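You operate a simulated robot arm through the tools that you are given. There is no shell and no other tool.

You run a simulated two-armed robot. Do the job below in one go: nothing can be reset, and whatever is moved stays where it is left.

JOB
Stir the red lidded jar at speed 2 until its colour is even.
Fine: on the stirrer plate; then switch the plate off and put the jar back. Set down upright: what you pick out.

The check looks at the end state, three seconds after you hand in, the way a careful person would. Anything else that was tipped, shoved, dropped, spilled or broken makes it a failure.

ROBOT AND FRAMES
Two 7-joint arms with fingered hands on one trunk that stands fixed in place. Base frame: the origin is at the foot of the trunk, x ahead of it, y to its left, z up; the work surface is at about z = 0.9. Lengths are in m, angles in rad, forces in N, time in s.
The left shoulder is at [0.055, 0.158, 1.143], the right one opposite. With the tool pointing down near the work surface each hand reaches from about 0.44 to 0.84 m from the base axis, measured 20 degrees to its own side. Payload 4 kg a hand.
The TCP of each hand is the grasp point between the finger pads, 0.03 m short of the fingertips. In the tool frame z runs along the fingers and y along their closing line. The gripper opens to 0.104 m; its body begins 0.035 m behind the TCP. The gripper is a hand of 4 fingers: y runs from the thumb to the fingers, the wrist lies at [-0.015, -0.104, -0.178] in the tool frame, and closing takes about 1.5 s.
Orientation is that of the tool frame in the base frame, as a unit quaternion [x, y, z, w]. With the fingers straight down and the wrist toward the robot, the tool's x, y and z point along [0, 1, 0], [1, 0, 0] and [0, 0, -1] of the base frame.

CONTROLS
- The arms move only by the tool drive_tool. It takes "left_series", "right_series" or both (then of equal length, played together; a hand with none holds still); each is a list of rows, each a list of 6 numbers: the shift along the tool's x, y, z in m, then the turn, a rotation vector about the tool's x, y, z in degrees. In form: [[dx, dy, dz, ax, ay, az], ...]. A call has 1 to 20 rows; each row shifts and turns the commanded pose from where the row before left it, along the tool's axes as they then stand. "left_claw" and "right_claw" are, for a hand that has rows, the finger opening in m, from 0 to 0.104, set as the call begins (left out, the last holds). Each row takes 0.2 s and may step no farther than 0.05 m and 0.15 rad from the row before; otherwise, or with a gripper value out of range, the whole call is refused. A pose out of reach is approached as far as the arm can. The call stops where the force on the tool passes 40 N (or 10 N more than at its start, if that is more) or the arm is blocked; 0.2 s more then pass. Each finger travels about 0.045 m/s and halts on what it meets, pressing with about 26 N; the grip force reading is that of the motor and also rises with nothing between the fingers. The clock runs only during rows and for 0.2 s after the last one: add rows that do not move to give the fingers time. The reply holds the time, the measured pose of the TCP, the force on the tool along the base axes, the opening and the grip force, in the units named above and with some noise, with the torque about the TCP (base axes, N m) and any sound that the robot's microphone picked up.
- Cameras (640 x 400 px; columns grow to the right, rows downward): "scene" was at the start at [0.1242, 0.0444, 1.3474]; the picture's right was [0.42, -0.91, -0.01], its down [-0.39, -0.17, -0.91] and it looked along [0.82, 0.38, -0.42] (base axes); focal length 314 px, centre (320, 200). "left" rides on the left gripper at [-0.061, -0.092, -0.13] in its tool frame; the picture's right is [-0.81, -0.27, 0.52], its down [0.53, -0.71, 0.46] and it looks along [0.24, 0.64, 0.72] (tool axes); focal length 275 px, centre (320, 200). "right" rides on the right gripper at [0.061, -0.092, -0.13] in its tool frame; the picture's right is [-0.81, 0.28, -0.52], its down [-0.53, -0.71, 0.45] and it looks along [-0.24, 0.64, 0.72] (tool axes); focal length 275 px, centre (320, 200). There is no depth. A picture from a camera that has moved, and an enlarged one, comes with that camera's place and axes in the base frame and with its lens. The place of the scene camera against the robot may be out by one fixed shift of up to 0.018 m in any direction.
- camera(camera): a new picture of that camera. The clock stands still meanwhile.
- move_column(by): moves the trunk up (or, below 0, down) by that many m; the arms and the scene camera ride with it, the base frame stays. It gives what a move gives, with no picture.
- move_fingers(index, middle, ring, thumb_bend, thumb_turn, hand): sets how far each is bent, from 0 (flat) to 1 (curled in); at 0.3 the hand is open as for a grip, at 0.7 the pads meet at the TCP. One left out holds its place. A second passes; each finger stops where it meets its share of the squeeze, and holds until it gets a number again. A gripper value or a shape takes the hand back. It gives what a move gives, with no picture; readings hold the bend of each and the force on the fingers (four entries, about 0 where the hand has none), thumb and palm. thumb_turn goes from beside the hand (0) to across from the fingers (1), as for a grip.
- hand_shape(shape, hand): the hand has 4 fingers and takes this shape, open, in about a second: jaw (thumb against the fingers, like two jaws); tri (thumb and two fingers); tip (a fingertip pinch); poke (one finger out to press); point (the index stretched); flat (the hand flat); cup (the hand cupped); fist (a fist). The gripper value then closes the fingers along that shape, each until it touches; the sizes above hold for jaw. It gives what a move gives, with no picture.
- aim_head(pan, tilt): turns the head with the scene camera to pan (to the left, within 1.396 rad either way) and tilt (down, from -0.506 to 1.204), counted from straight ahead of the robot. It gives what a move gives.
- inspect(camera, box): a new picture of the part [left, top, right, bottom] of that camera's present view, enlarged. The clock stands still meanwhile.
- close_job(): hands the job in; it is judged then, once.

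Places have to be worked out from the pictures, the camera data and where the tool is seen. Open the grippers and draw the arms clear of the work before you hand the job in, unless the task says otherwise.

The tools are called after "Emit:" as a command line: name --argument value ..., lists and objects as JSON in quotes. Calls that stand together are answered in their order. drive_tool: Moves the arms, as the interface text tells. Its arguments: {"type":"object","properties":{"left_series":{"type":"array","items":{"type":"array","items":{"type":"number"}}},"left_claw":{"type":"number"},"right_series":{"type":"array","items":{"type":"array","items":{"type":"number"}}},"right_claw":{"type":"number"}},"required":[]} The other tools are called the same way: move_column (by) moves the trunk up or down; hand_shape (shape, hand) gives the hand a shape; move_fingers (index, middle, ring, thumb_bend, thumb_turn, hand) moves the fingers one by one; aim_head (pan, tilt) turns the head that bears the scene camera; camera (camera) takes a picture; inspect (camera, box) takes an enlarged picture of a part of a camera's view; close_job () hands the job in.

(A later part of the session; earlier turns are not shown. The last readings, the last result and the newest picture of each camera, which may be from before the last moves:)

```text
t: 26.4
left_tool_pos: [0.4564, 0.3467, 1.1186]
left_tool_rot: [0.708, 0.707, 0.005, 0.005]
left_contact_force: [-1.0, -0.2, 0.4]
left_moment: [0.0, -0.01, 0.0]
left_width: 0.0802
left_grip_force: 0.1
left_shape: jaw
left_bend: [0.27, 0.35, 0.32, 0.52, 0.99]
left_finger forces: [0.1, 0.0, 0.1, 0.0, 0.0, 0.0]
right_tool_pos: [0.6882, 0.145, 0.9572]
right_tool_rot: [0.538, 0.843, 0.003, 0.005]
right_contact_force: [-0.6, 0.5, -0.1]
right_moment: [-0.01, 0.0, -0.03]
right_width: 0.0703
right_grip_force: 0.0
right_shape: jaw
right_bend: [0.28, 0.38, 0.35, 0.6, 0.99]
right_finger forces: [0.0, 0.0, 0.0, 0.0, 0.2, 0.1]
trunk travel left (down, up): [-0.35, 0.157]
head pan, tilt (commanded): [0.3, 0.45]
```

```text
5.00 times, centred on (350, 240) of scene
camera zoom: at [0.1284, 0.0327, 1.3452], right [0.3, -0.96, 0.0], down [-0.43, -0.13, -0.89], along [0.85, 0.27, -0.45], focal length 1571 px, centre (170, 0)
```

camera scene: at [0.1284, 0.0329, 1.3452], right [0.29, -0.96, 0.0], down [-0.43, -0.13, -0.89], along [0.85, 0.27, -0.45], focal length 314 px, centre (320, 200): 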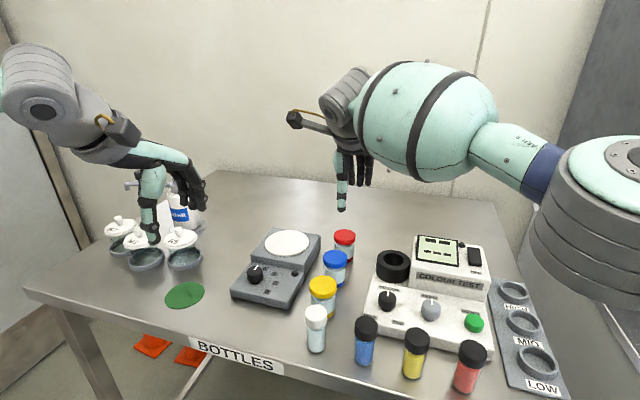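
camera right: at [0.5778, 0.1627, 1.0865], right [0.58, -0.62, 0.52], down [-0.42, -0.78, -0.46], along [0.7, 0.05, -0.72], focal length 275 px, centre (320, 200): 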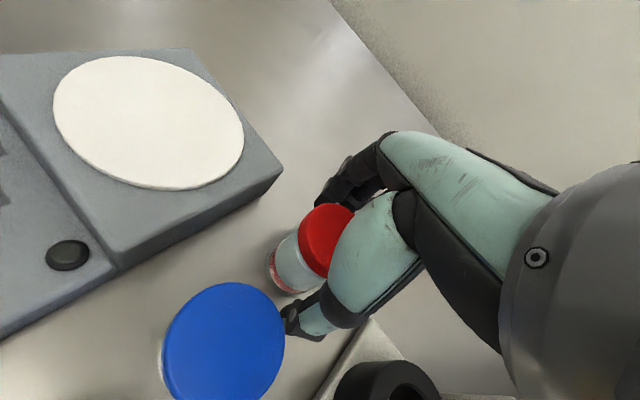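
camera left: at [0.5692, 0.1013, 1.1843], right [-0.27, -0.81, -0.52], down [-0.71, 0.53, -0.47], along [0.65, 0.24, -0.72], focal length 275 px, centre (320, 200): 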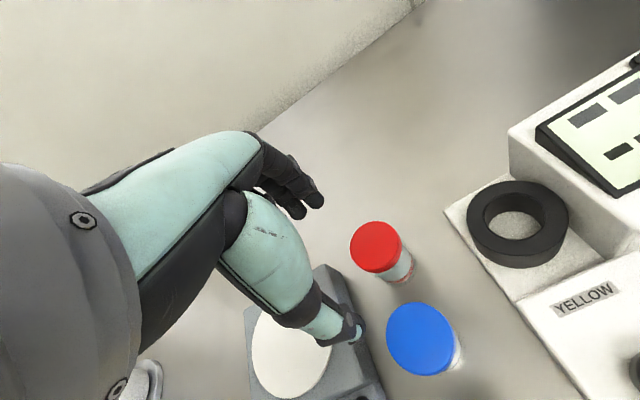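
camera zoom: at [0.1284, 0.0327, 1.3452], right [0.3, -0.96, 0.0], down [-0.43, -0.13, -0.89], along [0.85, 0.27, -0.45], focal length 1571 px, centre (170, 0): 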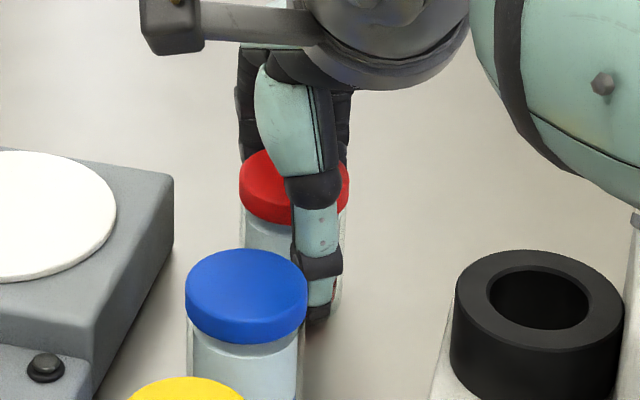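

The hand is at lid height and nothing is touching. I close the fingers in small steps, watching the finger forces.

Emit:
drive_tool --right_series '[[0, 0, 0, 0, 0, 0], [0, 0, 0, 0, 0, 0], [0, 0, 0, 0, 0, 0]]' --right_claw 0.057

Emit:
inspect --camera "left" --box '[400, 0, 560, 120]'

Emit:
camera --camera "right"

```text
t: 27.2
left_tool_pos: [0.456, 0.3459, 1.1174]
left_tool_rot: [0.707, 0.707, 0.005, 0.005]
left_contact_force: [0.2, 0.3, -0.2]
left_moment: [-0.03, 0.02, -0.01]
left_width: 0.0803
left_grip_force: 0.0
left_shape: jaw
left_bend: [0.27, 0.35, 0.32, 0.52, 0.99]
left_finger forces: [0.1, 0.0, 0.0, 0.0, 0.0, 0.1]
right_tool_pos: [0.6908, 0.1443, 0.9574]
right_tool_rot: [0.538, 0.843, 0.002, 0.004]
right_contact_force: [0.4, -1.0, 0.1]
right_moment: [0.0, -0.01, 0.02]
right_width: 0.0574
right_grip_force: 0.1
right_shape: jaw
right_bend: [0.74, 0.42, 0.39, 0.67, 1.0]
right_finger forces: [0.1, 0.1, 0.0, 0.1, 0.1, 0.0]
trunk travel left (down, up): [-0.35, 0.157]
head pan, tilt (commanded): [0.3, 0.45]
```

```text
3.33 times, centred on (480, 60) of left
camera zoom: at [0.3633, 0.2835, 1.2466], right [-0.27, -0.81, -0.52], down [-0.71, 0.53, -0.47], along [0.65, 0.24, -0.72], focal length 918 px, centre (-213, 667)
```

zoom: 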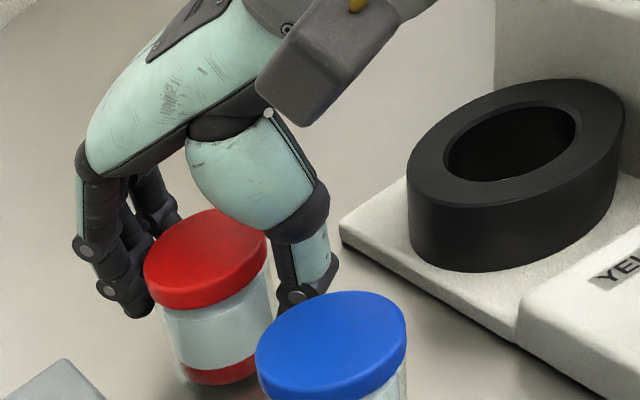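

```text
taken
camera right: at [0.5778, 0.1626, 1.0866], right [0.58, -0.62, 0.52], down [-0.42, -0.78, -0.46], along [0.7, 0.05, -0.72], focal length 275 px, centre (320, 200)
```

right: 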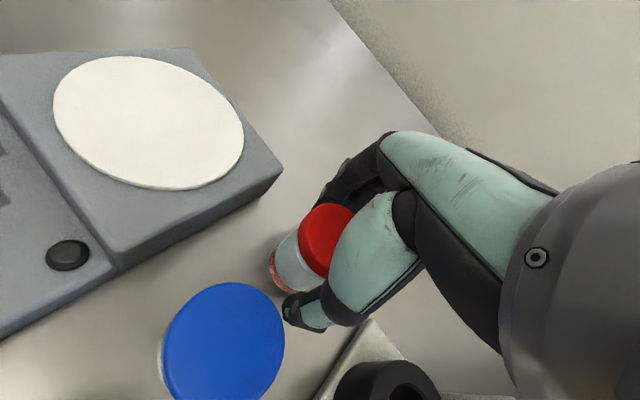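

The jar has not moved and contact is near. I continue closing to 0.045.

Emit:
drive_tool --right_series '[[0, 0, 0, 0, 0, 0], [0, 0, 0, 0, 0, 0], [0, 0, 0, 0, 0, 0]]' --right_claw 0.047

Emit:
inspect --camera "left" --box '[400, 0, 560, 120]'

```text
t: 28.1
left_tool_pos: [0.4563, 0.3458, 1.1174]
left_tool_rot: [0.707, 0.707, 0.005, 0.005]
left_contact_force: [0.3, 0.4, -0.2]
left_moment: [0.0, 0.01, 0.03]
left_width: 0.0804
left_grip_force: 0.2
left_shape: jaw
left_bend: [0.27, 0.35, 0.32, 0.52, 0.99]
left_finger forces: [0.1, 0.0, 0.0, 0.1, 0.0, 0.0]
right_tool_pos: [0.69, 0.1447, 0.9579]
right_tool_rot: [0.538, 0.843, 0.003, 0.005]
right_contact_force: [0.5, -0.5, -0.6]
right_moment: [-0.01, 0.01, 0.0]
right_width: 0.0475
right_grip_force: 0.0
right_shape: jaw
right_bend: [0.74, 0.46, 0.43, 0.71, 1.0]
right_finger forces: [0.1, 0.0, 0.0, 0.0, 0.0, 0.0]
trunk travel left (down, up): [-0.35, 0.157]
head pan, tilt (commanded): [0.3, 0.45]
```

```text
3.33 times, centred on (480, 60) of left
camera zoom: at [0.3633, 0.2835, 1.2466], right [-0.27, -0.81, -0.52], down [-0.71, 0.53, -0.47], along [0.65, 0.24, -0.72], focal length 918 px, centre (-213, 667)
```

zoom: 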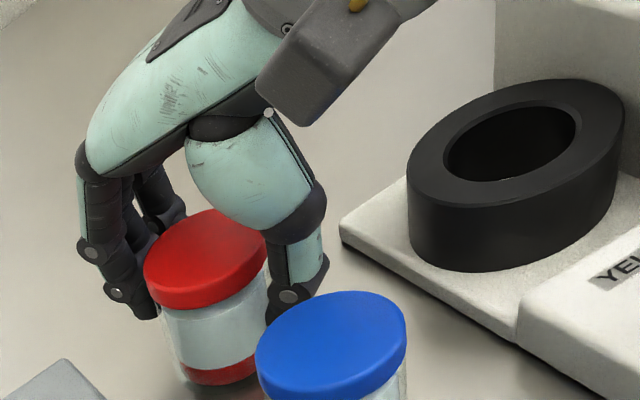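

No contact yet, with the fingers about to reach the glass just under the lid. I close further to grip.

Emit:
drive_tool --right_series '[[0, 0, 0, 0, 0, 0], [0, 0, 0, 0, 0, 0], [0, 0, 0, 0, 0, 0]]' --right_claw 0.04

Emit:
inspect --camera "left" --box '[400, 0, 560, 120]'

Emit:
camera --camera "right"

```text
t: 28.9
left_tool_pos: [0.4565, 0.3457, 1.1175]
left_tool_rot: [0.707, 0.707, 0.005, 0.004]
left_contact_force: [0.4, -0.1, -0.5]
left_moment: [0.01, -0.01, 0.03]
left_width: 0.0801
left_grip_force: 0.0
left_shape: jaw
left_bend: [0.27, 0.35, 0.32, 0.52, 0.99]
left_finger forces: [0.0, 0.0, 0.0, 0.1, 0.1, 0.0]
right_tool_pos: [0.6888, 0.1443, 0.9579]
right_tool_rot: [0.538, 0.843, 0.003, 0.005]
right_contact_force: [-0.1, 1.3, -0.6]
right_moment: [0.01, -0.01, -0.01]
right_width: 0.0416
right_grip_force: 0.0
right_shape: jaw
right_bend: [0.74, 0.49, 0.46, 0.72, 1.0]
right_finger forces: [0.7, 0.3, 0.1, 0.0, 0.6, 0.1]
trunk travel left (down, up): [-0.35, 0.157]
head pan, tilt (commanded): [0.3, 0.45]
```

```text
3.33 times, centred on (480, 60) of left
camera zoom: at [0.3633, 0.2835, 1.2466], right [-0.27, -0.81, -0.52], down [-0.71, 0.53, -0.47], along [0.65, 0.24, -0.72], focal length 918 px, centre (-213, 667)
```

zoom: 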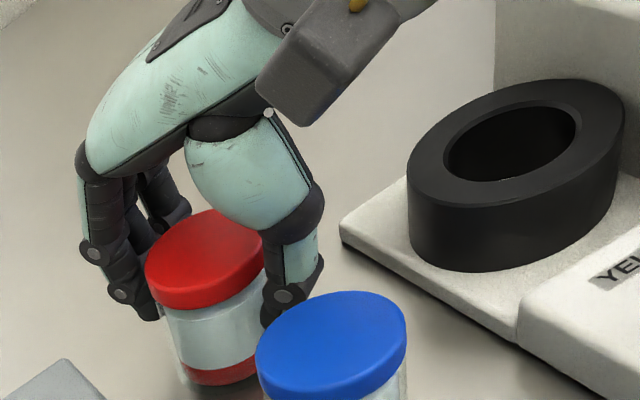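

```text
taken
camera right: at [0.5779, 0.1626, 1.0866], right [0.58, -0.62, 0.52], down [-0.42, -0.78, -0.46], along [0.7, 0.05, -0.72], focal length 275 px, centre (320, 200)
```

right: 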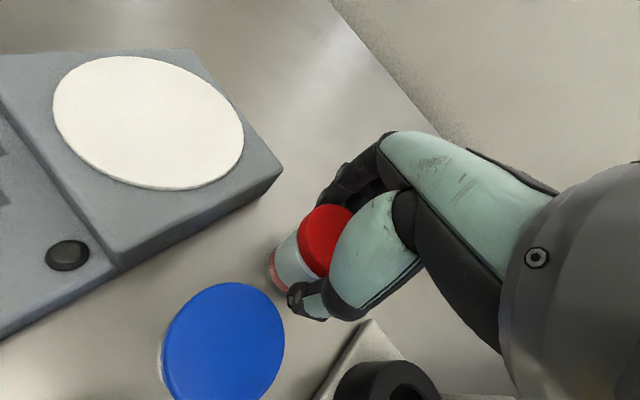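

Both sides touch now (width 0.0416, about 0.6 N each), and the jar shifted by under a millimetre. I squeeze firmly by commanding 0.02 and wait.

Emit:
drive_tool --right_series '[[0, 0, 0, 0, 0, 0], [0, 0, 0, 0, 0, 0], [0, 0, 0, 0, 0, 0], [0, 0, 0, 0, 0, 0], [0, 0, 0, 0, 0, 0]]' --right_claw 0.02

Emit:
inspect --camera "left" --box '[400, 0, 560, 120]'

```text
t: 30.1
left_tool_pos: [0.4561, 0.3459, 1.119]
left_tool_rot: [0.707, 0.707, 0.005, 0.005]
left_contact_force: [0.5, 0.1, 0.3]
left_moment: [0.0, 0.0, -0.01]
left_width: 0.0803
left_grip_force: 0.0
left_shape: jaw
left_bend: [0.27, 0.35, 0.32, 0.52, 0.99]
left_finger forces: [0.1, 0.0, 0.1, 0.1, 0.0, 0.1]
right_tool_pos: [0.6898, 0.1459, 0.9567]
right_tool_rot: [0.538, 0.843, 0.003, 0.005]
right_contact_force: [-0.2, -0.3, -0.5]
right_moment: [0.0, -0.02, -0.04]
right_width: 0.0384
right_grip_force: 26.1
right_shape: jaw
right_bend: [0.74, 0.5, 0.54, 0.74, 1.0]
right_finger forces: [13.5, 8.5, 0.1, 0.0, 22.0, 0.1]
trunk travel left (down, up): [-0.35, 0.157]
head pan, tilt (commanded): [0.3, 0.45]
```

```text
3.33 times, centred on (480, 60) of left
camera zoom: at [0.3634, 0.2835, 1.2466], right [-0.27, -0.81, -0.52], down [-0.71, 0.53, -0.47], along [0.65, 0.24, -0.72], focal length 918 px, centre (-213, 667)
```

zoom: 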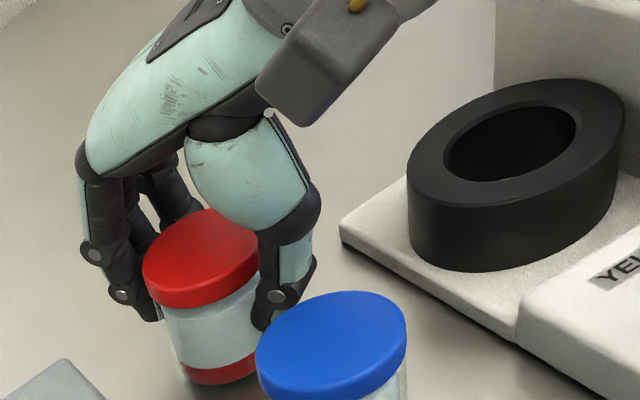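

The grip holds at 26 N (index 13.5, middle 8.5, thumb 22) with the TCP at (0.689, 0.145, 0.957). That is the pose to return to later. I lift the jar straight up 0.07 m.

Emit:
drive_tool --right_series '[[0, 0, -0.005, 0, 0, 0], [0, 0, -0.01, 0, 0, 0], [0, 0, -0.015, 0, 0, 0], [0, 0, -0.02, 0, 0, 0], [0, 0, -0.02, 0, 0, 0], [0, 0, 0, 0, 0, 0], [0, 0, 0, 0, 0, 0]]'

Emit:
camera --camera "left"

Emit:
inspect --camera "scene" --box '[240, 150, 440, 310]'

Emit:
camera --camera "right"

```text
t: 31.6
left_tool_pos: [0.4574, 0.3458, 1.1178]
left_tool_rot: [0.707, 0.707, 0.005, 0.006]
left_contact_force: [1.1, -0.2, -0.4]
left_moment: [-0.01, 0.01, 0.03]
left_width: 0.0802
left_grip_force: 0.1
left_shape: jaw
left_bend: [0.27, 0.35, 0.32, 0.52, 0.99]
left_finger forces: [0.0, 0.0, 0.0, 0.0, 0.0, 0.1]
right_tool_pos: [0.6885, 0.1457, 1.0275]
right_tool_rot: [0.538, 0.843, 0.002, 0.005]
right_contact_force: [-1.1, -0.1, -0.8]
right_moment: [0.01, 0.03, 0.04]
right_width: 0.0383
right_grip_force: 25.7
right_shape: jaw
right_bend: [0.74, 0.5, 0.54, 0.74, 1.0]
right_finger forces: [13.5, 8.5, 0.0, 0.0, 22.1, 0.0]
trunk travel left (down, up): [-0.35, 0.157]
head pan, tilt (commanded): [0.3, 0.45]
```

```text
taken
camera left: at [0.3635, 0.2836, 1.2466], right [-0.27, -0.81, -0.52], down [-0.71, 0.53, -0.47], along [0.65, 0.24, -0.72], focal length 275 px, centre (320, 200)
```

left: 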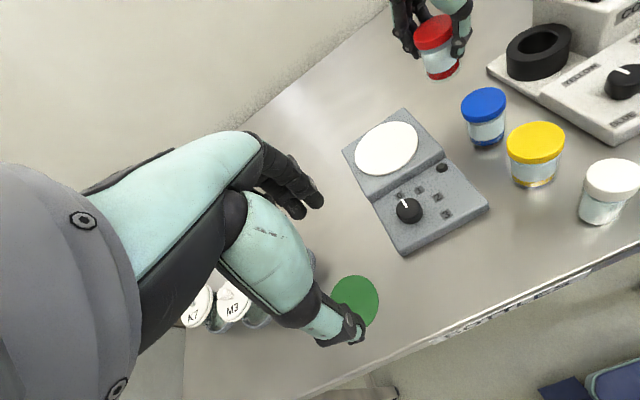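

```text
2.50 times, centred on (340, 230) of scene
camera zoom: at [0.1286, 0.0328, 1.3451], right [0.3, -0.96, 0.0], down [-0.43, -0.13, -0.89], along [0.85, 0.27, -0.45], focal length 785 px, centre (270, 125)
```

zoom: 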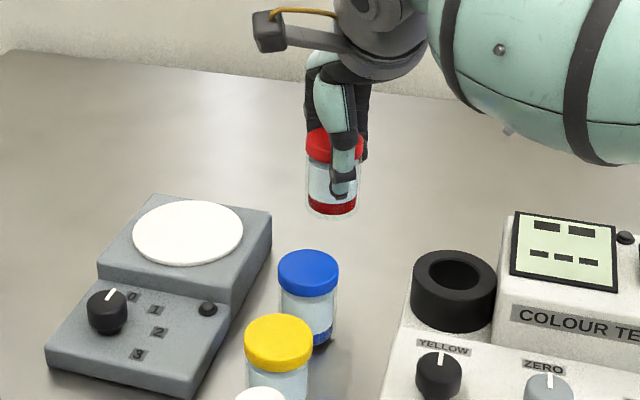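

```text
taken
camera right: at [0.5773, 0.1629, 1.1565], right [0.58, -0.62, 0.52], down [-0.42, -0.78, -0.46], along [0.7, 0.05, -0.72], focal length 275 px, centre (320, 200)
```

right: 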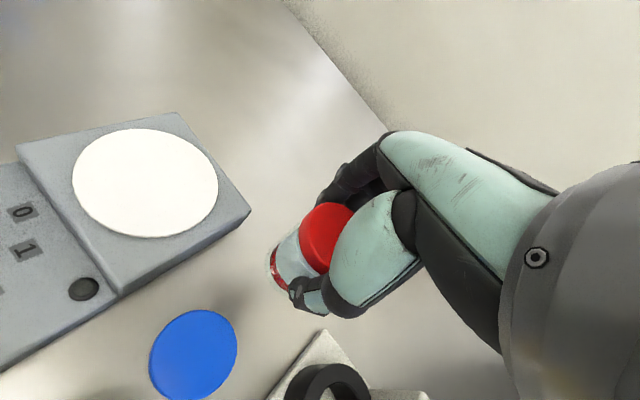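

The jar is up and upright, and the left and right cameras agree on the plate centre near (0.654, 0.264) with its top at z ≈ 0.941. I carry the jar over there at this height.

Emit:
drive_tool --right_series '[[0.0307, 0.0046, 0, 0, 0, 0], [0.0307, 0.0047, 0, 0, 0, 0], [0.0307, 0.0046, 0, 0, 0, 0], [0.0307, 0.0047, 0, 0, 0, 0], [0, 0, 0, 0, 0, 0], [0, 0, 0, 0, 0, 0]]'

Emit:
camera --camera "left"

Emit:
inspect --camera "scene" --box '[210, 150, 410, 310]'

Emit:
camera --camera "right"

```text
t: 33.0
left_tool_pos: [0.4577, 0.345, 1.1195]
left_tool_rot: [0.707, 0.707, 0.005, 0.004]
left_contact_force: [0.4, -0.5, -0.4]
left_moment: [0.01, 0.03, 0.0]
left_width: 0.0799
left_grip_force: 0.0
left_shape: jaw
left_bend: [0.27, 0.35, 0.32, 0.52, 0.99]
left_finger forces: [0.0, 0.0, 0.0, 0.1, 0.0, 0.0]
right_tool_pos: [0.6497, 0.2305, 1.0391]
right_tool_rot: [0.538, 0.843, 0.004, 0.005]
right_contact_force: [0.5, -0.7, -1.1]
right_moment: [-0.02, 0.0, -0.02]
right_width: 0.0383
right_grip_force: 25.8
right_shape: jaw
right_bend: [0.74, 0.5, 0.54, 0.74, 1.0]
right_finger forces: [13.7, 8.5, 0.1, 0.0, 22.1, 0.0]
right hand out of reach, approached as far as the arm can: row 3, 4
trunk travel left (down, up): [-0.35, 0.157]
head pan, tilt (commanded): [0.3, 0.45]
```

```text
taken
camera left: at [0.3639, 0.2833, 1.2465], right [-0.27, -0.81, -0.52], down [-0.71, 0.53, -0.47], along [0.65, 0.24, -0.72], focal length 275 px, centre (320, 200)
```

left: 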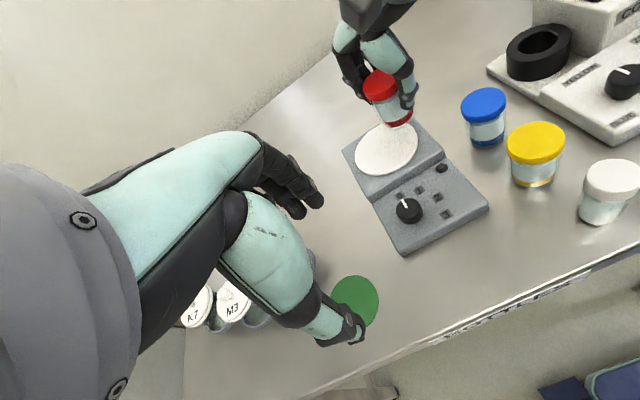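

```text
2.50 times, centred on (310, 230) of scene
camera zoom: at [0.129, 0.0326, 1.3451], right [0.3, -0.96, 0.0], down [-0.43, -0.13, -0.89], along [0.85, 0.27, -0.45], focal length 785 px, centre (345, 125)
```

zoom: 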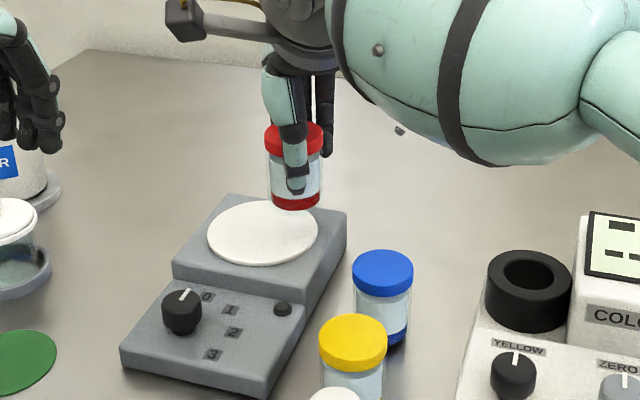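

```text
taken
camera right: at [0.5386, 0.248, 1.1683], right [0.58, -0.62, 0.52], down [-0.42, -0.78, -0.46], along [0.7, 0.05, -0.72], focal length 275 px, centre (320, 200)
```

right: 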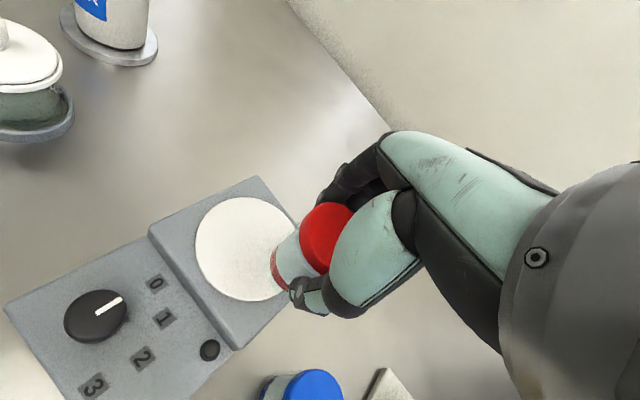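

The right hand stopped at (0.650, 0.231), about 0.034 short in y, and the limit also points downward, so a lower trunk should help. I raise both hands 0.06 m, lower the trunk by the same amount, and look.

Emit:
drive_tool --right_series '[[0, 0, -0.03, 0, 0, 0], [0, 0, -0.03, 0, 0, 0], [0, 0, 0, 0, 0, 0]]' --left_series '[[0, 0, -0.03, 0, 0, 0], [0, 0, -0.03, 0, 0, 0], [0, 0, 0, 0, 0, 0]]'

Emit:
move_column --by -0.06

Emit:
camera --camera "scene"

Emit:
camera --camera "left"

```text
t: 33.9
left_tool_pos: [0.4571, 0.3483, 1.1774]
left_tool_rot: [0.707, 0.707, 0.004, 0.006]
left_contact_force: [-0.1, 0.3, -0.4]
left_moment: [-0.01, 0.03, 0.04]
left_width: 0.08
left_grip_force: 0.2
left_shape: jaw
left_bend: [0.27, 0.35, 0.32, 0.52, 0.99]
left_finger forces: [0.0, 0.0, 0.0, 0.1, 0.1, 0.0]
right_tool_pos: [0.6561, 0.2146, 1.1017]
right_tool_rot: [0.539, 0.842, 0.002, 0.004]
right_contact_force: [-0.3, 0.6, -0.9]
right_moment: [-0.02, 0.01, -0.02]
right_width: 0.0383
right_grip_force: 26.3
right_shape: jaw
right_bend: [0.74, 0.5, 0.54, 0.74, 1.0]
right_finger forces: [13.5, 8.5, 0.0, 0.0, 22.1, 0.0]
right hand out of reach, approached as far as the arm can: row 1, 2
trunk travel left (down, up): [-0.35, 0.157]
head pan, tilt (commanded): [0.3, 0.45]
```

```text
t: 34.9
left_tool_pos: [0.4558, 0.347, 1.1176]
left_tool_rot: [0.707, 0.707, 0.004, 0.004]
left_contact_force: [-0.4, -0.5, -0.3]
left_moment: [0.0, 0.0, -0.02]
left_width: 0.0803
left_grip_force: 0.1
left_shape: jaw
left_bend: [0.27, 0.35, 0.32, 0.52, 0.99]
left_finger forces: [0.0, 0.1, 0.1, 0.1, 0.0, 0.1]
right_tool_pos: [0.6548, 0.2127, 1.0433]
right_tool_rot: [0.538, 0.843, 0.003, 0.004]
right_contact_force: [0.1, -0.1, -1.1]
right_moment: [0.01, -0.02, 0.02]
right_width: 0.0381
right_grip_force: 25.7
right_shape: jaw
right_bend: [0.74, 0.5, 0.54, 0.74, 1.0]
right_finger forces: [13.4, 8.4, 0.1, 0.1, 22.1, 0.0]
trunk travel left (down, up): [-0.29, 0.217]
head pan, tilt (commanded): [0.3, 0.45]
```

```text
taken
camera scene: at [0.1275, 0.0329, 1.2856], right [0.3, -0.96, 0.0], down [-0.43, -0.13, -0.89], along [0.85, 0.27, -0.45], focal length 314 px, centre (320, 200)
```

scene: 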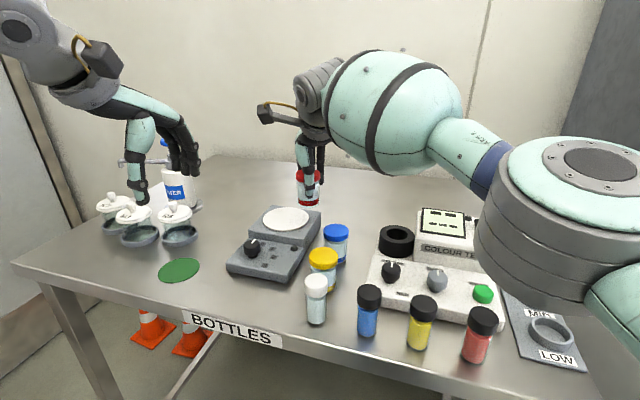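

```text
taken
camera left: at [0.3624, 0.2842, 1.2469], right [-0.27, -0.81, -0.52], down [-0.71, 0.53, -0.47], along [0.65, 0.24, -0.72], focal length 275 px, centre (320, 200)
```

left: 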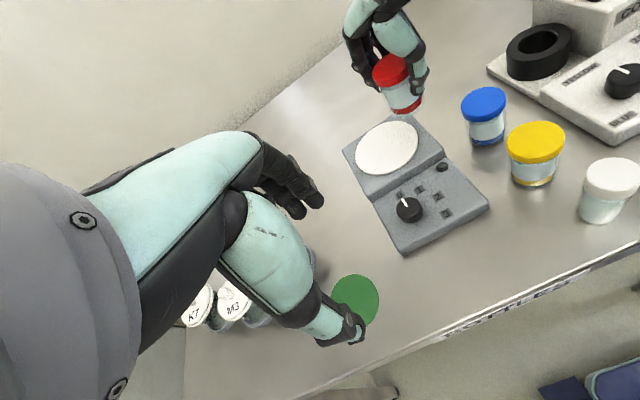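

Raising the hand pulled it inward, so the right arm's limit is about 0.617 m from shoulder to wrist, and it does best with the wrist level with the shoulder. I raise the trunk 0.085 m, then lean the hand about 7° forward to gain the missing 0.02 m.

Emit:
move_column --by 0.085

Emit:
drive_tool --right_series '[[0, 0, 0.03, 0, 0, 0], [0, 0, 0.03, 0, 0, 0], [0, 0, 0.02, 0, 0, 0], [0, 0, 0, -3.5, 0, 0], [0, 0, 0, -3.5, 0, 0], [0, 0, 0, 0, 0, 0]]'

```text
t: 36.1
left_tool_pos: [0.4567, 0.3457, 1.2028]
left_tool_rot: [0.707, 0.707, 0.005, 0.005]
left_contact_force: [-1.0, -0.5, 0.0]
left_moment: [-0.01, 0.01, 0.0]
left_width: 0.0801
left_grip_force: 0.0
left_shape: jaw
left_bend: [0.27, 0.35, 0.32, 0.52, 0.99]
left_finger forces: [0.0, 0.1, 0.0, 0.0, 0.0, 0.0]
right_tool_pos: [0.6555, 0.2136, 1.1271]
right_tool_rot: [0.538, 0.843, 0.002, 0.005]
right_contact_force: [-0.3, -0.1, -1.2]
right_moment: [-0.01, 0.0, -0.03]
right_width: 0.0383
right_grip_force: 25.7
right_shape: jaw
right_bend: [0.74, 0.5, 0.54, 0.74, 1.0]
right_finger forces: [13.5, 8.5, 0.1, 0.1, 22.1, 0.0]
trunk travel left (down, up): [-0.375, 0.132]
head pan, tilt (commanded): [0.3, 0.45]
```

```text
t: 37.5
left_tool_pos: [0.4558, 0.3461, 1.2031]
left_tool_rot: [0.707, 0.707, 0.005, 0.006]
left_contact_force: [-0.4, 0.0, -0.1]
left_moment: [0.02, 0.01, -0.01]
left_width: 0.0801
left_grip_force: 0.1
left_shape: jaw
left_bend: [0.27, 0.35, 0.32, 0.52, 0.99]
left_finger forces: [0.0, 0.0, 0.0, 0.0, 0.0, 0.0]
right_tool_pos: [0.6523, 0.2119, 1.0455]
right_tool_rot: [0.537, 0.841, 0.055, 0.038]
right_contact_force: [0.4, 0.5, -1.1]
right_moment: [-0.01, 0.04, -0.03]
right_width: 0.0383
right_grip_force: 26.0
right_shape: jaw
right_bend: [0.74, 0.5, 0.54, 0.74, 1.0]
right_finger forces: [13.4, 8.3, 0.0, 0.0, 22.0, 0.1]
trunk travel left (down, up): [-0.375, 0.132]
head pan, tilt (commanded): [0.3, 0.45]
```

The lean points the fingers forward as intended. I now move the jar over the plate centre at about z = 1.03.

Emit:
drive_tool --right_series '[[0.0155, 0.0072, 0.006, 0, 0, 0], [0.0155, 0.0072, 0.006, 0, 0, 0], [0.0155, 0.0071, 0.006, 0, 0, 0], [0, 0, 0, 0, 0, 0], [0, 0, 0, 0, 0, 0]]'

Emit:
camera --camera "left"

Emit:
camera --camera "right"

Emit:
inspect --camera "scene" --box '[200, 170, 400, 330]'

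```text
t: 38.7
left_tool_pos: [0.4561, 0.3463, 1.203]
left_tool_rot: [0.707, 0.708, 0.005, 0.005]
left_contact_force: [0.5, -0.3, -0.6]
left_moment: [-0.02, -0.01, 0.02]
left_width: 0.0803
left_grip_force: 0.1
left_shape: jaw
left_bend: [0.27, 0.35, 0.32, 0.52, 0.99]
left_finger forces: [0.0, 0.0, 0.0, 0.0, 0.0, 0.1]
right_tool_pos: [0.6555, 0.2475, 1.0365]
right_tool_rot: [0.537, 0.841, 0.054, 0.038]
right_contact_force: [1.1, -0.6, -2.4]
right_moment: [0.02, 0.0, -0.01]
right_width: 0.0383
right_grip_force: 26.0
right_shape: jaw
right_bend: [0.74, 0.5, 0.54, 0.74, 1.0]
right_finger forces: [13.4, 8.5, 0.0, 0.1, 22.0, 0.1]
right hand out of reach, approached as far as the arm can: row 3
trunk travel left (down, up): [-0.375, 0.132]
head pan, tilt (commanded): [0.3, 0.45]
```

```text
taken
camera left: at [0.3628, 0.2842, 1.3313], right [-0.27, -0.81, -0.52], down [-0.71, 0.53, -0.47], along [0.65, 0.24, -0.72], focal length 275 px, centre (320, 200)
```

left: 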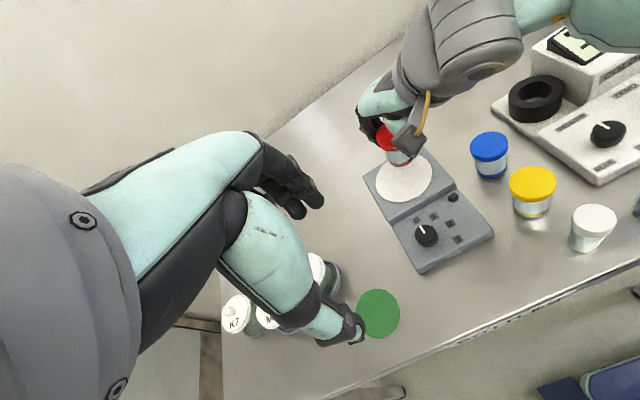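

```text
taken
camera right: at [0.5313, 0.2586, 1.1522], right [0.52, -0.65, 0.55], down [-0.36, -0.76, -0.54], along [0.77, 0.09, -0.63], focal length 275 px, centre (320, 200)
```

right: 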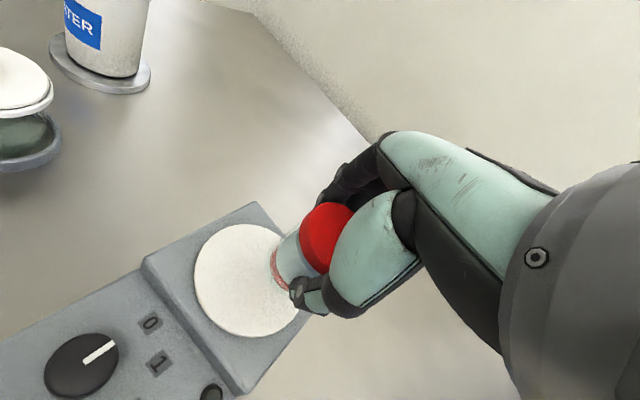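

```text
2.50 times, centred on (300, 250) of scene
camera zoom: at [0.1288, 0.0329, 1.3702], right [0.3, -0.96, 0.0], down [-0.43, -0.13, -0.89], along [0.85, 0.27, -0.45], focal length 785 px, centre (370, 75)
```

zoom: 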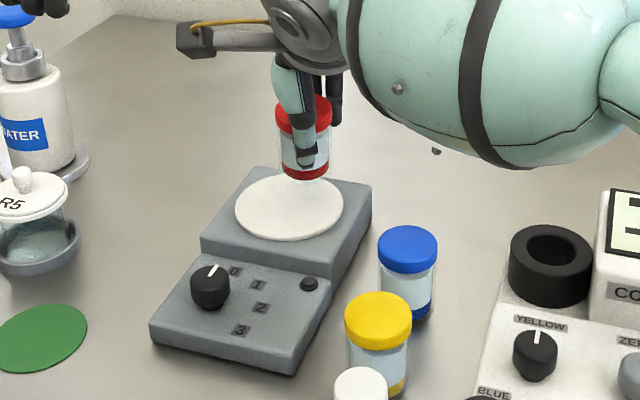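

The jar is at (0.6555, 0.2475), about 0.015 from the plate centre of about (0.652, 0.263). Before choosing how to close the gap, I look at how the right arm is folded.

Emit:
aim_head --pan -0.3 --tilt 0.45

Emit:
camera --camera "scene"

```text
t: 39.7
left_tool_pos: [0.4559, 0.3469, 1.2016]
left_tool_rot: [0.707, 0.707, 0.005, 0.005]
left_contact_force: [0.5, 0.7, 0.3]
left_moment: [-0.04, -0.03, 0.0]
left_width: 0.08
left_grip_force: 0.0
left_shape: jaw
left_bend: [0.27, 0.35, 0.32, 0.52, 0.99]
left_finger forces: [0.0, 0.1, 0.0, 0.0, 0.1, 0.1]
right_tool_pos: [0.6565, 0.2469, 1.0349]
right_tool_rot: [0.537, 0.841, 0.054, 0.039]
right_contact_force: [0.4, 0.1, -1.8]
right_moment: [-0.02, 0.03, 0.03]
right_width: 0.0383
right_grip_force: 26.2
right_shape: jaw
right_bend: [0.74, 0.5, 0.54, 0.74, 1.0]
right_finger forces: [13.4, 8.4, 0.0, 0.0, 22.0, 0.1]
trunk travel left (down, up): [-0.375, 0.132]
head pan, tilt (commanded): [-0.3, 0.45]
```

```text
taken
camera scene: at [0.1289, -0.0214, 1.3702], right [-0.29, -0.96, 0.0], down [-0.43, 0.13, -0.89], along [0.85, -0.27, -0.45], focal length 314 px, centre (320, 200)
```

scene: 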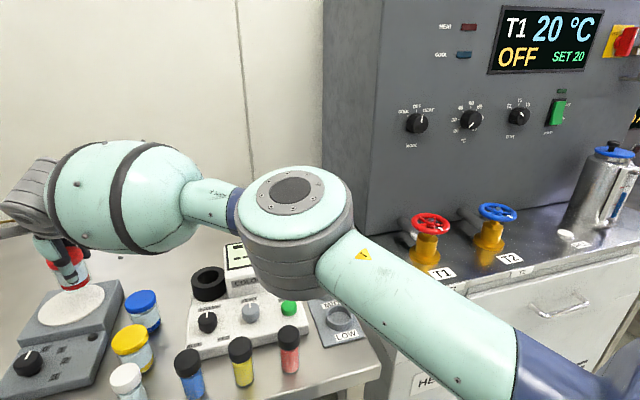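

The elbow is well bent and the forearm runs mostly along +y, so turning the wrist further right should gain reach. I yaw the hand another -32° in place and look at the result.

Emit:
drive_tool --right_series '[[0, 0, 0, 0, 0, -8], [0, 0, 0, 0, 0, -8], [0, 0, 0, 0, 0, -8], [0, 0, 0, 0, 0, -8], [0, 0, 0, 0, 0, 0]]'

```text
t: 40.9
left_tool_pos: [0.4574, 0.3459, 1.2029]
left_tool_rot: [0.707, 0.707, 0.005, 0.005]
left_contact_force: [0.7, -0.4, 0.3]
left_moment: [0.01, 0.01, 0.01]
left_width: 0.0801
left_grip_force: 0.0
left_shape: jaw
left_bend: [0.27, 0.35, 0.32, 0.52, 0.99]
left_finger forces: [0.0, 0.0, 0.1, 0.0, 0.1, 0.0]
right_tool_pos: [0.657, 0.2484, 1.0349]
right_tool_rot: [0.383, 0.922, 0.047, 0.047]
right_contact_force: [-0.1, 0.1, -2.0]
right_moment: [-0.01, 0.01, -0.02]
right_width: 0.038
right_grip_force: 25.9
right_shape: jaw
right_bend: [0.74, 0.5, 0.54, 0.74, 1.0]
right_finger forces: [13.4, 8.5, 0.0, 0.0, 22.1, 0.1]
right hand out of reach, approached as far as the arm can: row 3, 4
trunk travel left (down, up): [-0.375, 0.132]
head pan, tilt (commanded): [-0.3, 0.45]
```

The yaw stopped near -45°, but the position held, so there may be some reach to gain now. I try the remaining (-0.005, +0.015) toward the plate centre.

Emit:
drive_tool --right_series '[[0.0072, 0.0033, 0.0016, 0, 0, 0], [0.0072, 0.0033, 0.0016, 0, 0, 0], [0, 0, 0, 0, 0, 0], [0, 0, 0, 0, 0, 0]]'

```text
t: 41.9
left_tool_pos: [0.4564, 0.3471, 1.2022]
left_tool_rot: [0.707, 0.707, 0.004, 0.006]
left_contact_force: [0.0, 0.7, 0.2]
left_moment: [-0.02, 0.03, 0.0]
left_width: 0.0805
left_grip_force: 0.1
left_shape: jaw
left_bend: [0.27, 0.35, 0.32, 0.52, 0.99]
left_finger forces: [0.0, 0.1, 0.0, 0.0, 0.0, 0.1]
right_tool_pos: [0.6522, 0.2627, 1.0323]
right_tool_rot: [0.383, 0.922, 0.046, 0.047]
right_contact_force: [1.2, -0.6, -1.1]
right_moment: [0.03, 0.04, 0.02]
right_width: 0.0382
right_grip_force: 26.1
right_shape: jaw
right_bend: [0.74, 0.5, 0.54, 0.74, 1.0]
right_finger forces: [13.4, 8.4, 0.1, 0.0, 22.0, 0.0]
trunk travel left (down, up): [-0.375, 0.132]
head pan, tilt (commanded): [-0.3, 0.45]
```

It reached (0.652, 0.263), the plate centre. Now I try to take the 7° lean back out here so the jar hangs vertical.

Emit:
drive_tool --right_series '[[0, 0, 0, 2.3, 1.0, 0], [0, 0, 0, 2.3, 1.0, 0], [0, 0, 0, 2.4, 0.9, 0], [0, 0, 0, 0, 0, 0]]'

Emit:
aim_head --pan 0.35 --tilt 0.5

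Emit:
camera --camera "scene"

Emit:
camera --camera "right"

Emit:
camera --camera "left"

```text
t: 42.9
left_tool_pos: [0.455, 0.346, 1.2014]
left_tool_rot: [0.707, 0.707, 0.005, 0.005]
left_contact_force: [0.0, 0.3, 0.4]
left_moment: [0.04, 0.01, -0.06]
left_width: 0.0802
left_grip_force: 0.1
left_shape: jaw
left_bend: [0.27, 0.35, 0.32, 0.52, 0.99]
left_finger forces: [0.1, 0.1, 0.1, 0.0, 0.1, 0.0]
right_tool_pos: [0.6382, 0.2456, 1.0291]
right_tool_rot: [0.384, 0.923, 0.002, 0.001]
right_contact_force: [0.3, 0.0, -1.8]
right_moment: [0.01, 0.0, 0.0]
right_width: 0.0385
right_grip_force: 25.9
right_shape: jaw
right_bend: [0.74, 0.5, 0.54, 0.74, 1.0]
right_finger forces: [13.5, 8.6, 0.0, 0.1, 22.0, 0.0]
right hand out of reach, approached as far as the arm can: row 1, 2, 3
trunk travel left (down, up): [-0.375, 0.132]
head pan, tilt (commanded): [-0.3, 0.45]
```

```text
t: 43.9
left_tool_pos: [0.4558, 0.3456, 1.202]
left_tool_rot: [0.707, 0.707, 0.005, 0.005]
left_contact_force: [0.4, 0.3, 0.3]
left_moment: [0.01, -0.03, 0.03]
left_width: 0.0798
left_grip_force: 0.1
left_shape: jaw
left_bend: [0.27, 0.35, 0.32, 0.52, 0.99]
left_finger forces: [0.0, 0.1, 0.0, 0.1, 0.0, 0.0]
right_tool_pos: [0.6371, 0.2452, 1.0284]
right_tool_rot: [0.384, 0.923, 0.001, 0.0]
right_contact_force: [0.3, 0.2, -0.6]
right_moment: [0.03, 0.02, 0.01]
right_width: 0.0381
right_grip_force: 25.7
right_shape: jaw
right_bend: [0.74, 0.5, 0.54, 0.74, 1.0]
right_finger forces: [13.4, 8.6, 0.0, 0.0, 22.1, 0.0]
trunk travel left (down, up): [-0.375, 0.132]
head pan, tilt (commanded): [0.351, 0.499]
```

```text
taken
camera scene: at [0.1265, 0.0368, 1.3658], right [0.34, -0.94, 0.0], down [-0.46, -0.16, -0.87], along [0.82, 0.3, -0.49], focal length 314 px, centre (320, 200)
```

scene: 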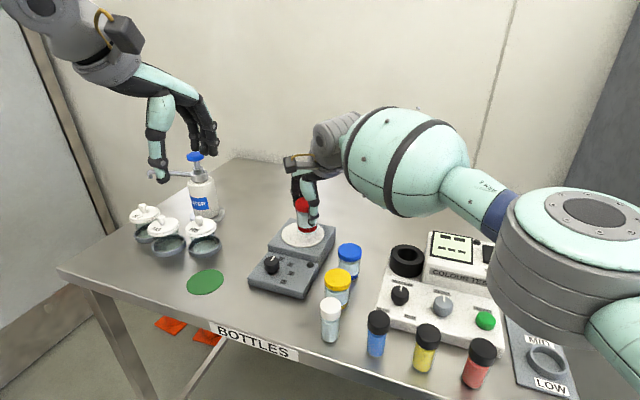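

```text
taken
camera right: at [0.5287, 0.2246, 1.1589], right [0.77, -0.38, 0.52], down [-0.13, -0.88, -0.46], along [0.63, 0.28, -0.72], focal length 275 px, centre (320, 200)
```

right: 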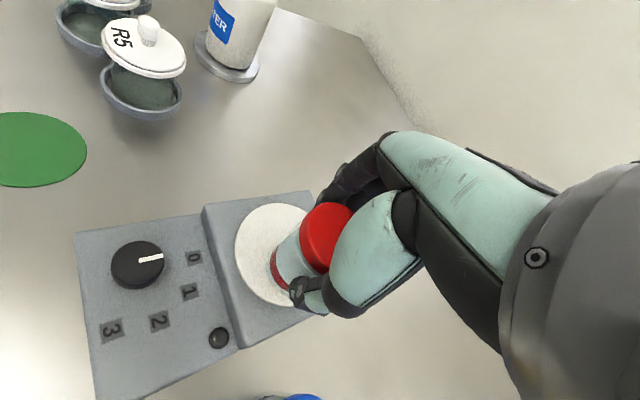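

```text
taken
camera left: at [0.3628, 0.2841, 1.3313], right [-0.27, -0.81, -0.52], down [-0.71, 0.53, -0.47], along [0.65, 0.24, -0.72], focal length 275 px, centre (320, 200)
```

left: 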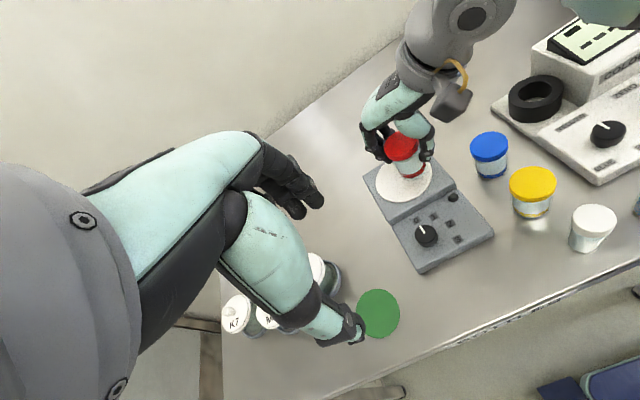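

The hand is vertical again, but it slid to (0.6375, 0.2455), about 0.022 short of centre. I lower slightly and push toward the centre once more, to see how close a vertical hand can get.

Emit:
drive_tool --right_series '[[0.0018, 0.006, 0.008, 0, 0, 0], [0.0018, 0.006, 0.007, 0, 0, 0], [0.0, 0.006, 0, 0, 0, 0], [0, 0, 0, 0, 0, 0], [0, 0, 0, 0, 0, 0]]'

```text
t: 45.1
left_tool_pos: [0.4569, 0.3466, 1.203]
left_tool_rot: [0.707, 0.707, 0.005, 0.005]
left_contact_force: [0.5, 0.2, 0.1]
left_moment: [0.03, 0.01, -0.01]
left_width: 0.0803
left_grip_force: 0.0
left_shape: jaw
left_bend: [0.27, 0.35, 0.32, 0.52, 0.99]
left_finger forces: [0.0, 0.0, 0.0, 0.0, 0.0, 0.1]
right_tool_pos: [0.6397, 0.2449, 1.0116]
right_tool_rot: [0.384, 0.923, 0.001, 0.001]
right_contact_force: [0.1, -0.5, -1.6]
right_moment: [-0.01, 0.0, 0.02]
right_width: 0.038
right_grip_force: 26.1
right_shape: jaw
right_bend: [0.74, 0.5, 0.54, 0.74, 1.0]
right_finger forces: [13.5, 8.6, 0.0, 0.0, 22.0, 0.0]
right hand out of reach, approached as far as the arm can: row 1, 2, 3
trunk travel left (down, up): [-0.375, 0.132]
head pan, tilt (commanded): [0.351, 0.499]
```

A vertical hand tops out about 0.022 from centre, so a small 5° lean is worth it, and the jar will settle flat when released. I lean 5° and move to put the jar's foot over the plate centre.

Emit:
drive_tool --right_series '[[0, 0, -0.005, -2.5, 0, 0], [0, 0, 0, -2.5, 0, 0], [0.002, 0.0083, 0, 0, 0, 0], [0.0019, 0.0083, 0.002, 0, 0, 0], [0, 0, 0, 0, 0, 0], [0, 0, 0, 0, 0, 0]]'

Emit:
inspect --camera "left" --box '[340, 100, 500, 220]'

Emit:
inspect --camera "scene" --box '[230, 170, 390, 300]'

Emit:
camera --camera "right"

```text
t: 46.5
left_tool_pos: [0.4569, 0.3471, 1.2034]
left_tool_rot: [0.707, 0.708, 0.004, 0.006]
left_contact_force: [-0.1, -0.3, -0.4]
left_moment: [0.0, 0.02, -0.02]
left_width: 0.0803
left_grip_force: 0.0
left_shape: jaw
left_bend: [0.27, 0.35, 0.32, 0.52, 0.99]
left_finger forces: [0.0, 0.0, 0.1, 0.0, 0.1, 0.0]
right_tool_pos: [0.6483, 0.2587, 1.0157]
right_tool_rot: [0.383, 0.923, 0.04, 0.016]
right_contact_force: [-0.3, -0.3, -1.1]
right_moment: [0.0, 0.0, 0.01]
right_width: 0.0381
right_grip_force: 26.4
right_shape: jaw
right_bend: [0.74, 0.5, 0.54, 0.74, 1.0]
right_finger forces: [13.4, 8.6, 0.0, 0.0, 21.9, 0.1]
trunk travel left (down, up): [-0.375, 0.132]
head pan, tilt (commanded): [0.351, 0.499]
```

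```text
3.33 times, centred on (420, 160) of left
camera zoom: at [0.3628, 0.2845, 1.3312], right [-0.27, -0.81, -0.52], down [-0.71, 0.53, -0.47], along [0.65, 0.24, -0.72], focal length 918 px, centre (-13, 333)
```

zoom: 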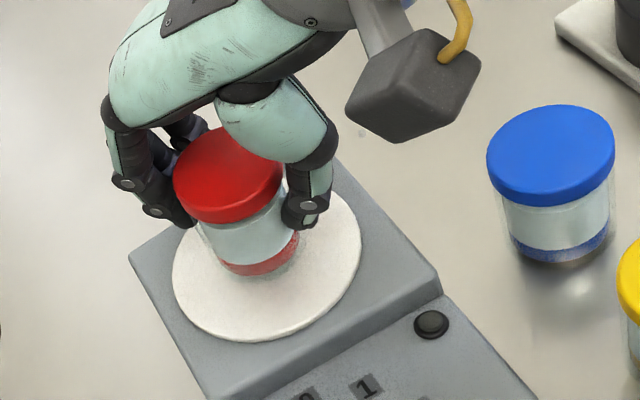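

```text
3.08 times, centred on (310, 235) of scene
camera zoom: at [0.1264, 0.0372, 1.3658], right [0.34, -0.94, 0.0], down [-0.46, -0.16, -0.87], along [0.82, 0.3, -0.49], focal length 967 px, centre (351, 92)
```

zoom: 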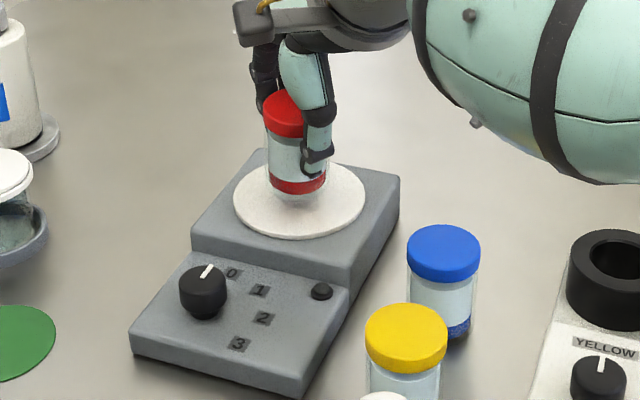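

```text
taken
camera right: at [0.5316, 0.2312, 1.1377], right [0.73, -0.41, 0.54], down [-0.1, -0.85, -0.52], along [0.67, 0.33, -0.67], focal length 275 px, centre (320, 200)
```

right: 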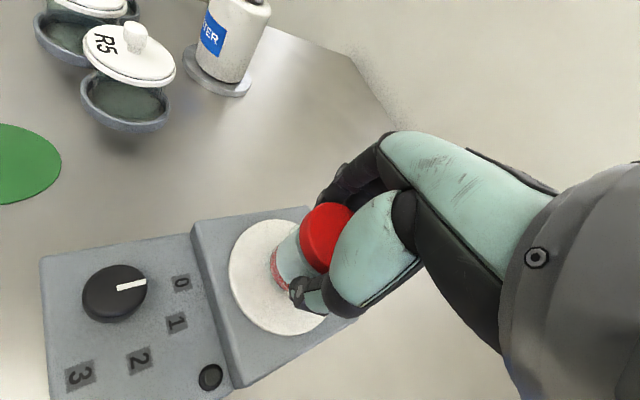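

It reached (0.648, 0.259), and projecting the jar's foot puts it right on the plate centre, with about 0.017 left to drop. I lower in small steps, watching the force.

Emit:
drive_tool --right_series '[[0, -0.0005, 0.006, 0, 0, 0], [0, -0.0005, 0.005, 0, 0, 0], [0, 0, 0.002, 0, 0, 0], [0, 0, 0, 0, 0, 0]]'

Emit:
inspect --camera "left" --box '[340, 100, 500, 220]'

Emit:
inspect --camera "scene" --box '[260, 180, 350, 260]'

```text
t: 47.5
left_tool_pos: [0.4571, 0.3474, 1.2022]
left_tool_rot: [0.707, 0.708, 0.005, 0.006]
left_contact_force: [-0.3, 0.2, 0.8]
left_moment: [0.02, 0.0, -0.01]
left_width: 0.0804
left_grip_force: 0.1
left_shape: jaw
left_bend: [0.27, 0.35, 0.32, 0.52, 0.99]
left_finger forces: [0.0, 0.1, 0.1, 0.1, 0.1, 0.1]
right_tool_pos: [0.6487, 0.259, 1.0034]
right_tool_rot: [0.383, 0.923, 0.04, 0.017]
right_contact_force: [0.3, -0.7, 0.4]
right_moment: [0.01, 0.07, 0.02]
right_width: 0.0381
right_grip_force: 25.7
right_shape: jaw
right_bend: [0.74, 0.5, 0.54, 0.74, 1.0]
right_finger forces: [13.6, 8.8, 0.1, 0.0, 22.3, 0.0]
trunk travel left (down, up): [-0.375, 0.132]
head pan, tilt (commanded): [0.351, 0.499]
```

```text
3.33 times, centred on (420, 160) of left
camera zoom: at [0.3627, 0.2842, 1.3314], right [-0.27, -0.81, -0.52], down [-0.71, 0.53, -0.47], along [0.65, 0.24, -0.72], focal length 918 px, centre (-13, 333)
```

zoom: 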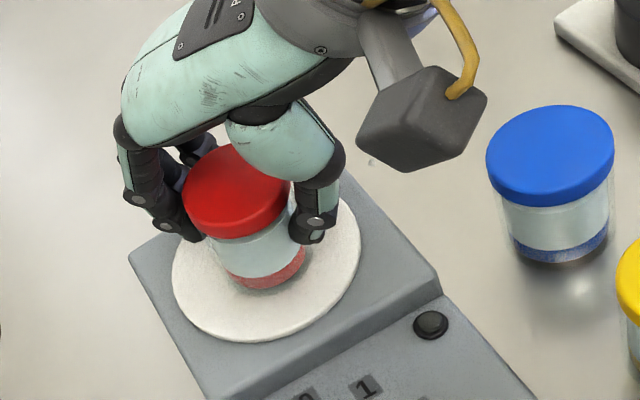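

```text
5.00 times, centred on (305, 220) of scene
camera zoom: at [0.1263, 0.0369, 1.3658], right [0.34, -0.94, 0.0], down [-0.46, -0.16, -0.87], along [0.82, 0.3, -0.49], focal length 1571 px, centre (395, 100)
```

zoom: 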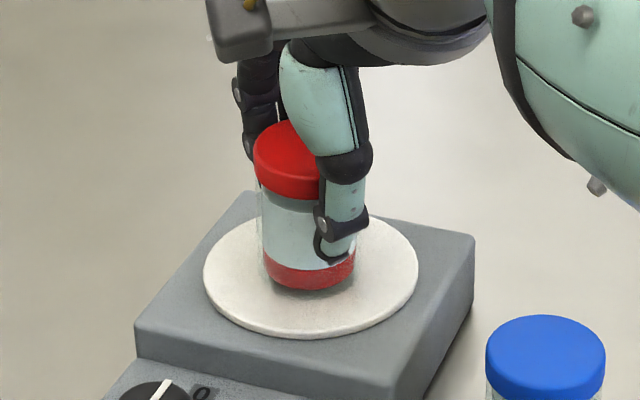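

The vertical force changed from about -1.1 to +0.4 N, so the jar's edge is just touching. I lower another 0.003 m to confirm.

Emit:
drive_tool --right_series '[[0, 0, 0.0015, 0, 0, 0], [0, 0, 0.0015, 0, 0, 0], [0, 0, 0, 0, 0, 0]]'

Emit:
inspect --camera "scene" --box '[260, 180, 350, 260]'

```text
t: 48.3
left_tool_pos: [0.4546, 0.3463, 1.2034]
left_tool_rot: [0.707, 0.707, 0.005, 0.005]
left_contact_force: [1.2, 0.5, -0.3]
left_moment: [-0.03, 0.01, 0.0]
left_width: 0.0803
left_grip_force: 0.0
left_shape: jaw
left_bend: [0.27, 0.35, 0.32, 0.52, 0.99]
left_finger forces: [0.0, 0.0, 0.0, 0.0, 0.1, 0.0]
right_tool_pos: [0.6482, 0.2599, 1.0018]
right_tool_rot: [0.383, 0.923, 0.041, 0.017]
right_contact_force: [2.1, 0.8, 10.9]
right_moment: [-0.06, 0.04, 0.01]
right_width: 0.0392
right_grip_force: 25.5
right_shape: jaw
right_bend: [0.74, 0.5, 0.54, 0.75, 1.0]
right_finger forces: [16.2, 10.5, 0.0, 0.0, 24.5, 0.0]
trunk travel left (down, up): [-0.375, 0.132]
head pan, tilt (commanded): [0.351, 0.499]
```

```text
5.00 times, centred on (305, 220) of scene
camera zoom: at [0.1251, 0.0365, 1.366], right [0.34, -0.94, 0.0], down [-0.46, -0.16, -0.87], along [0.82, 0.3, -0.49], focal length 1571 px, centre (395, 100)
```

zoom: 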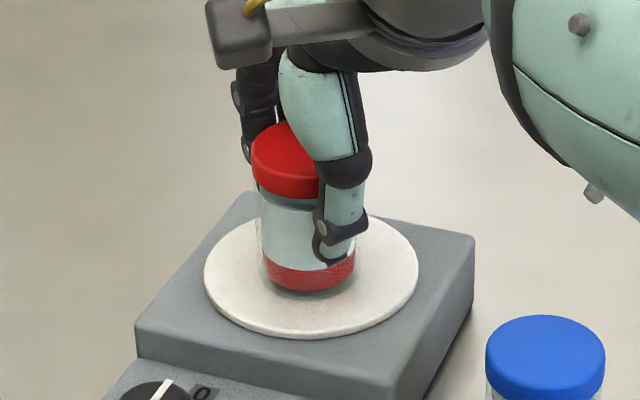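

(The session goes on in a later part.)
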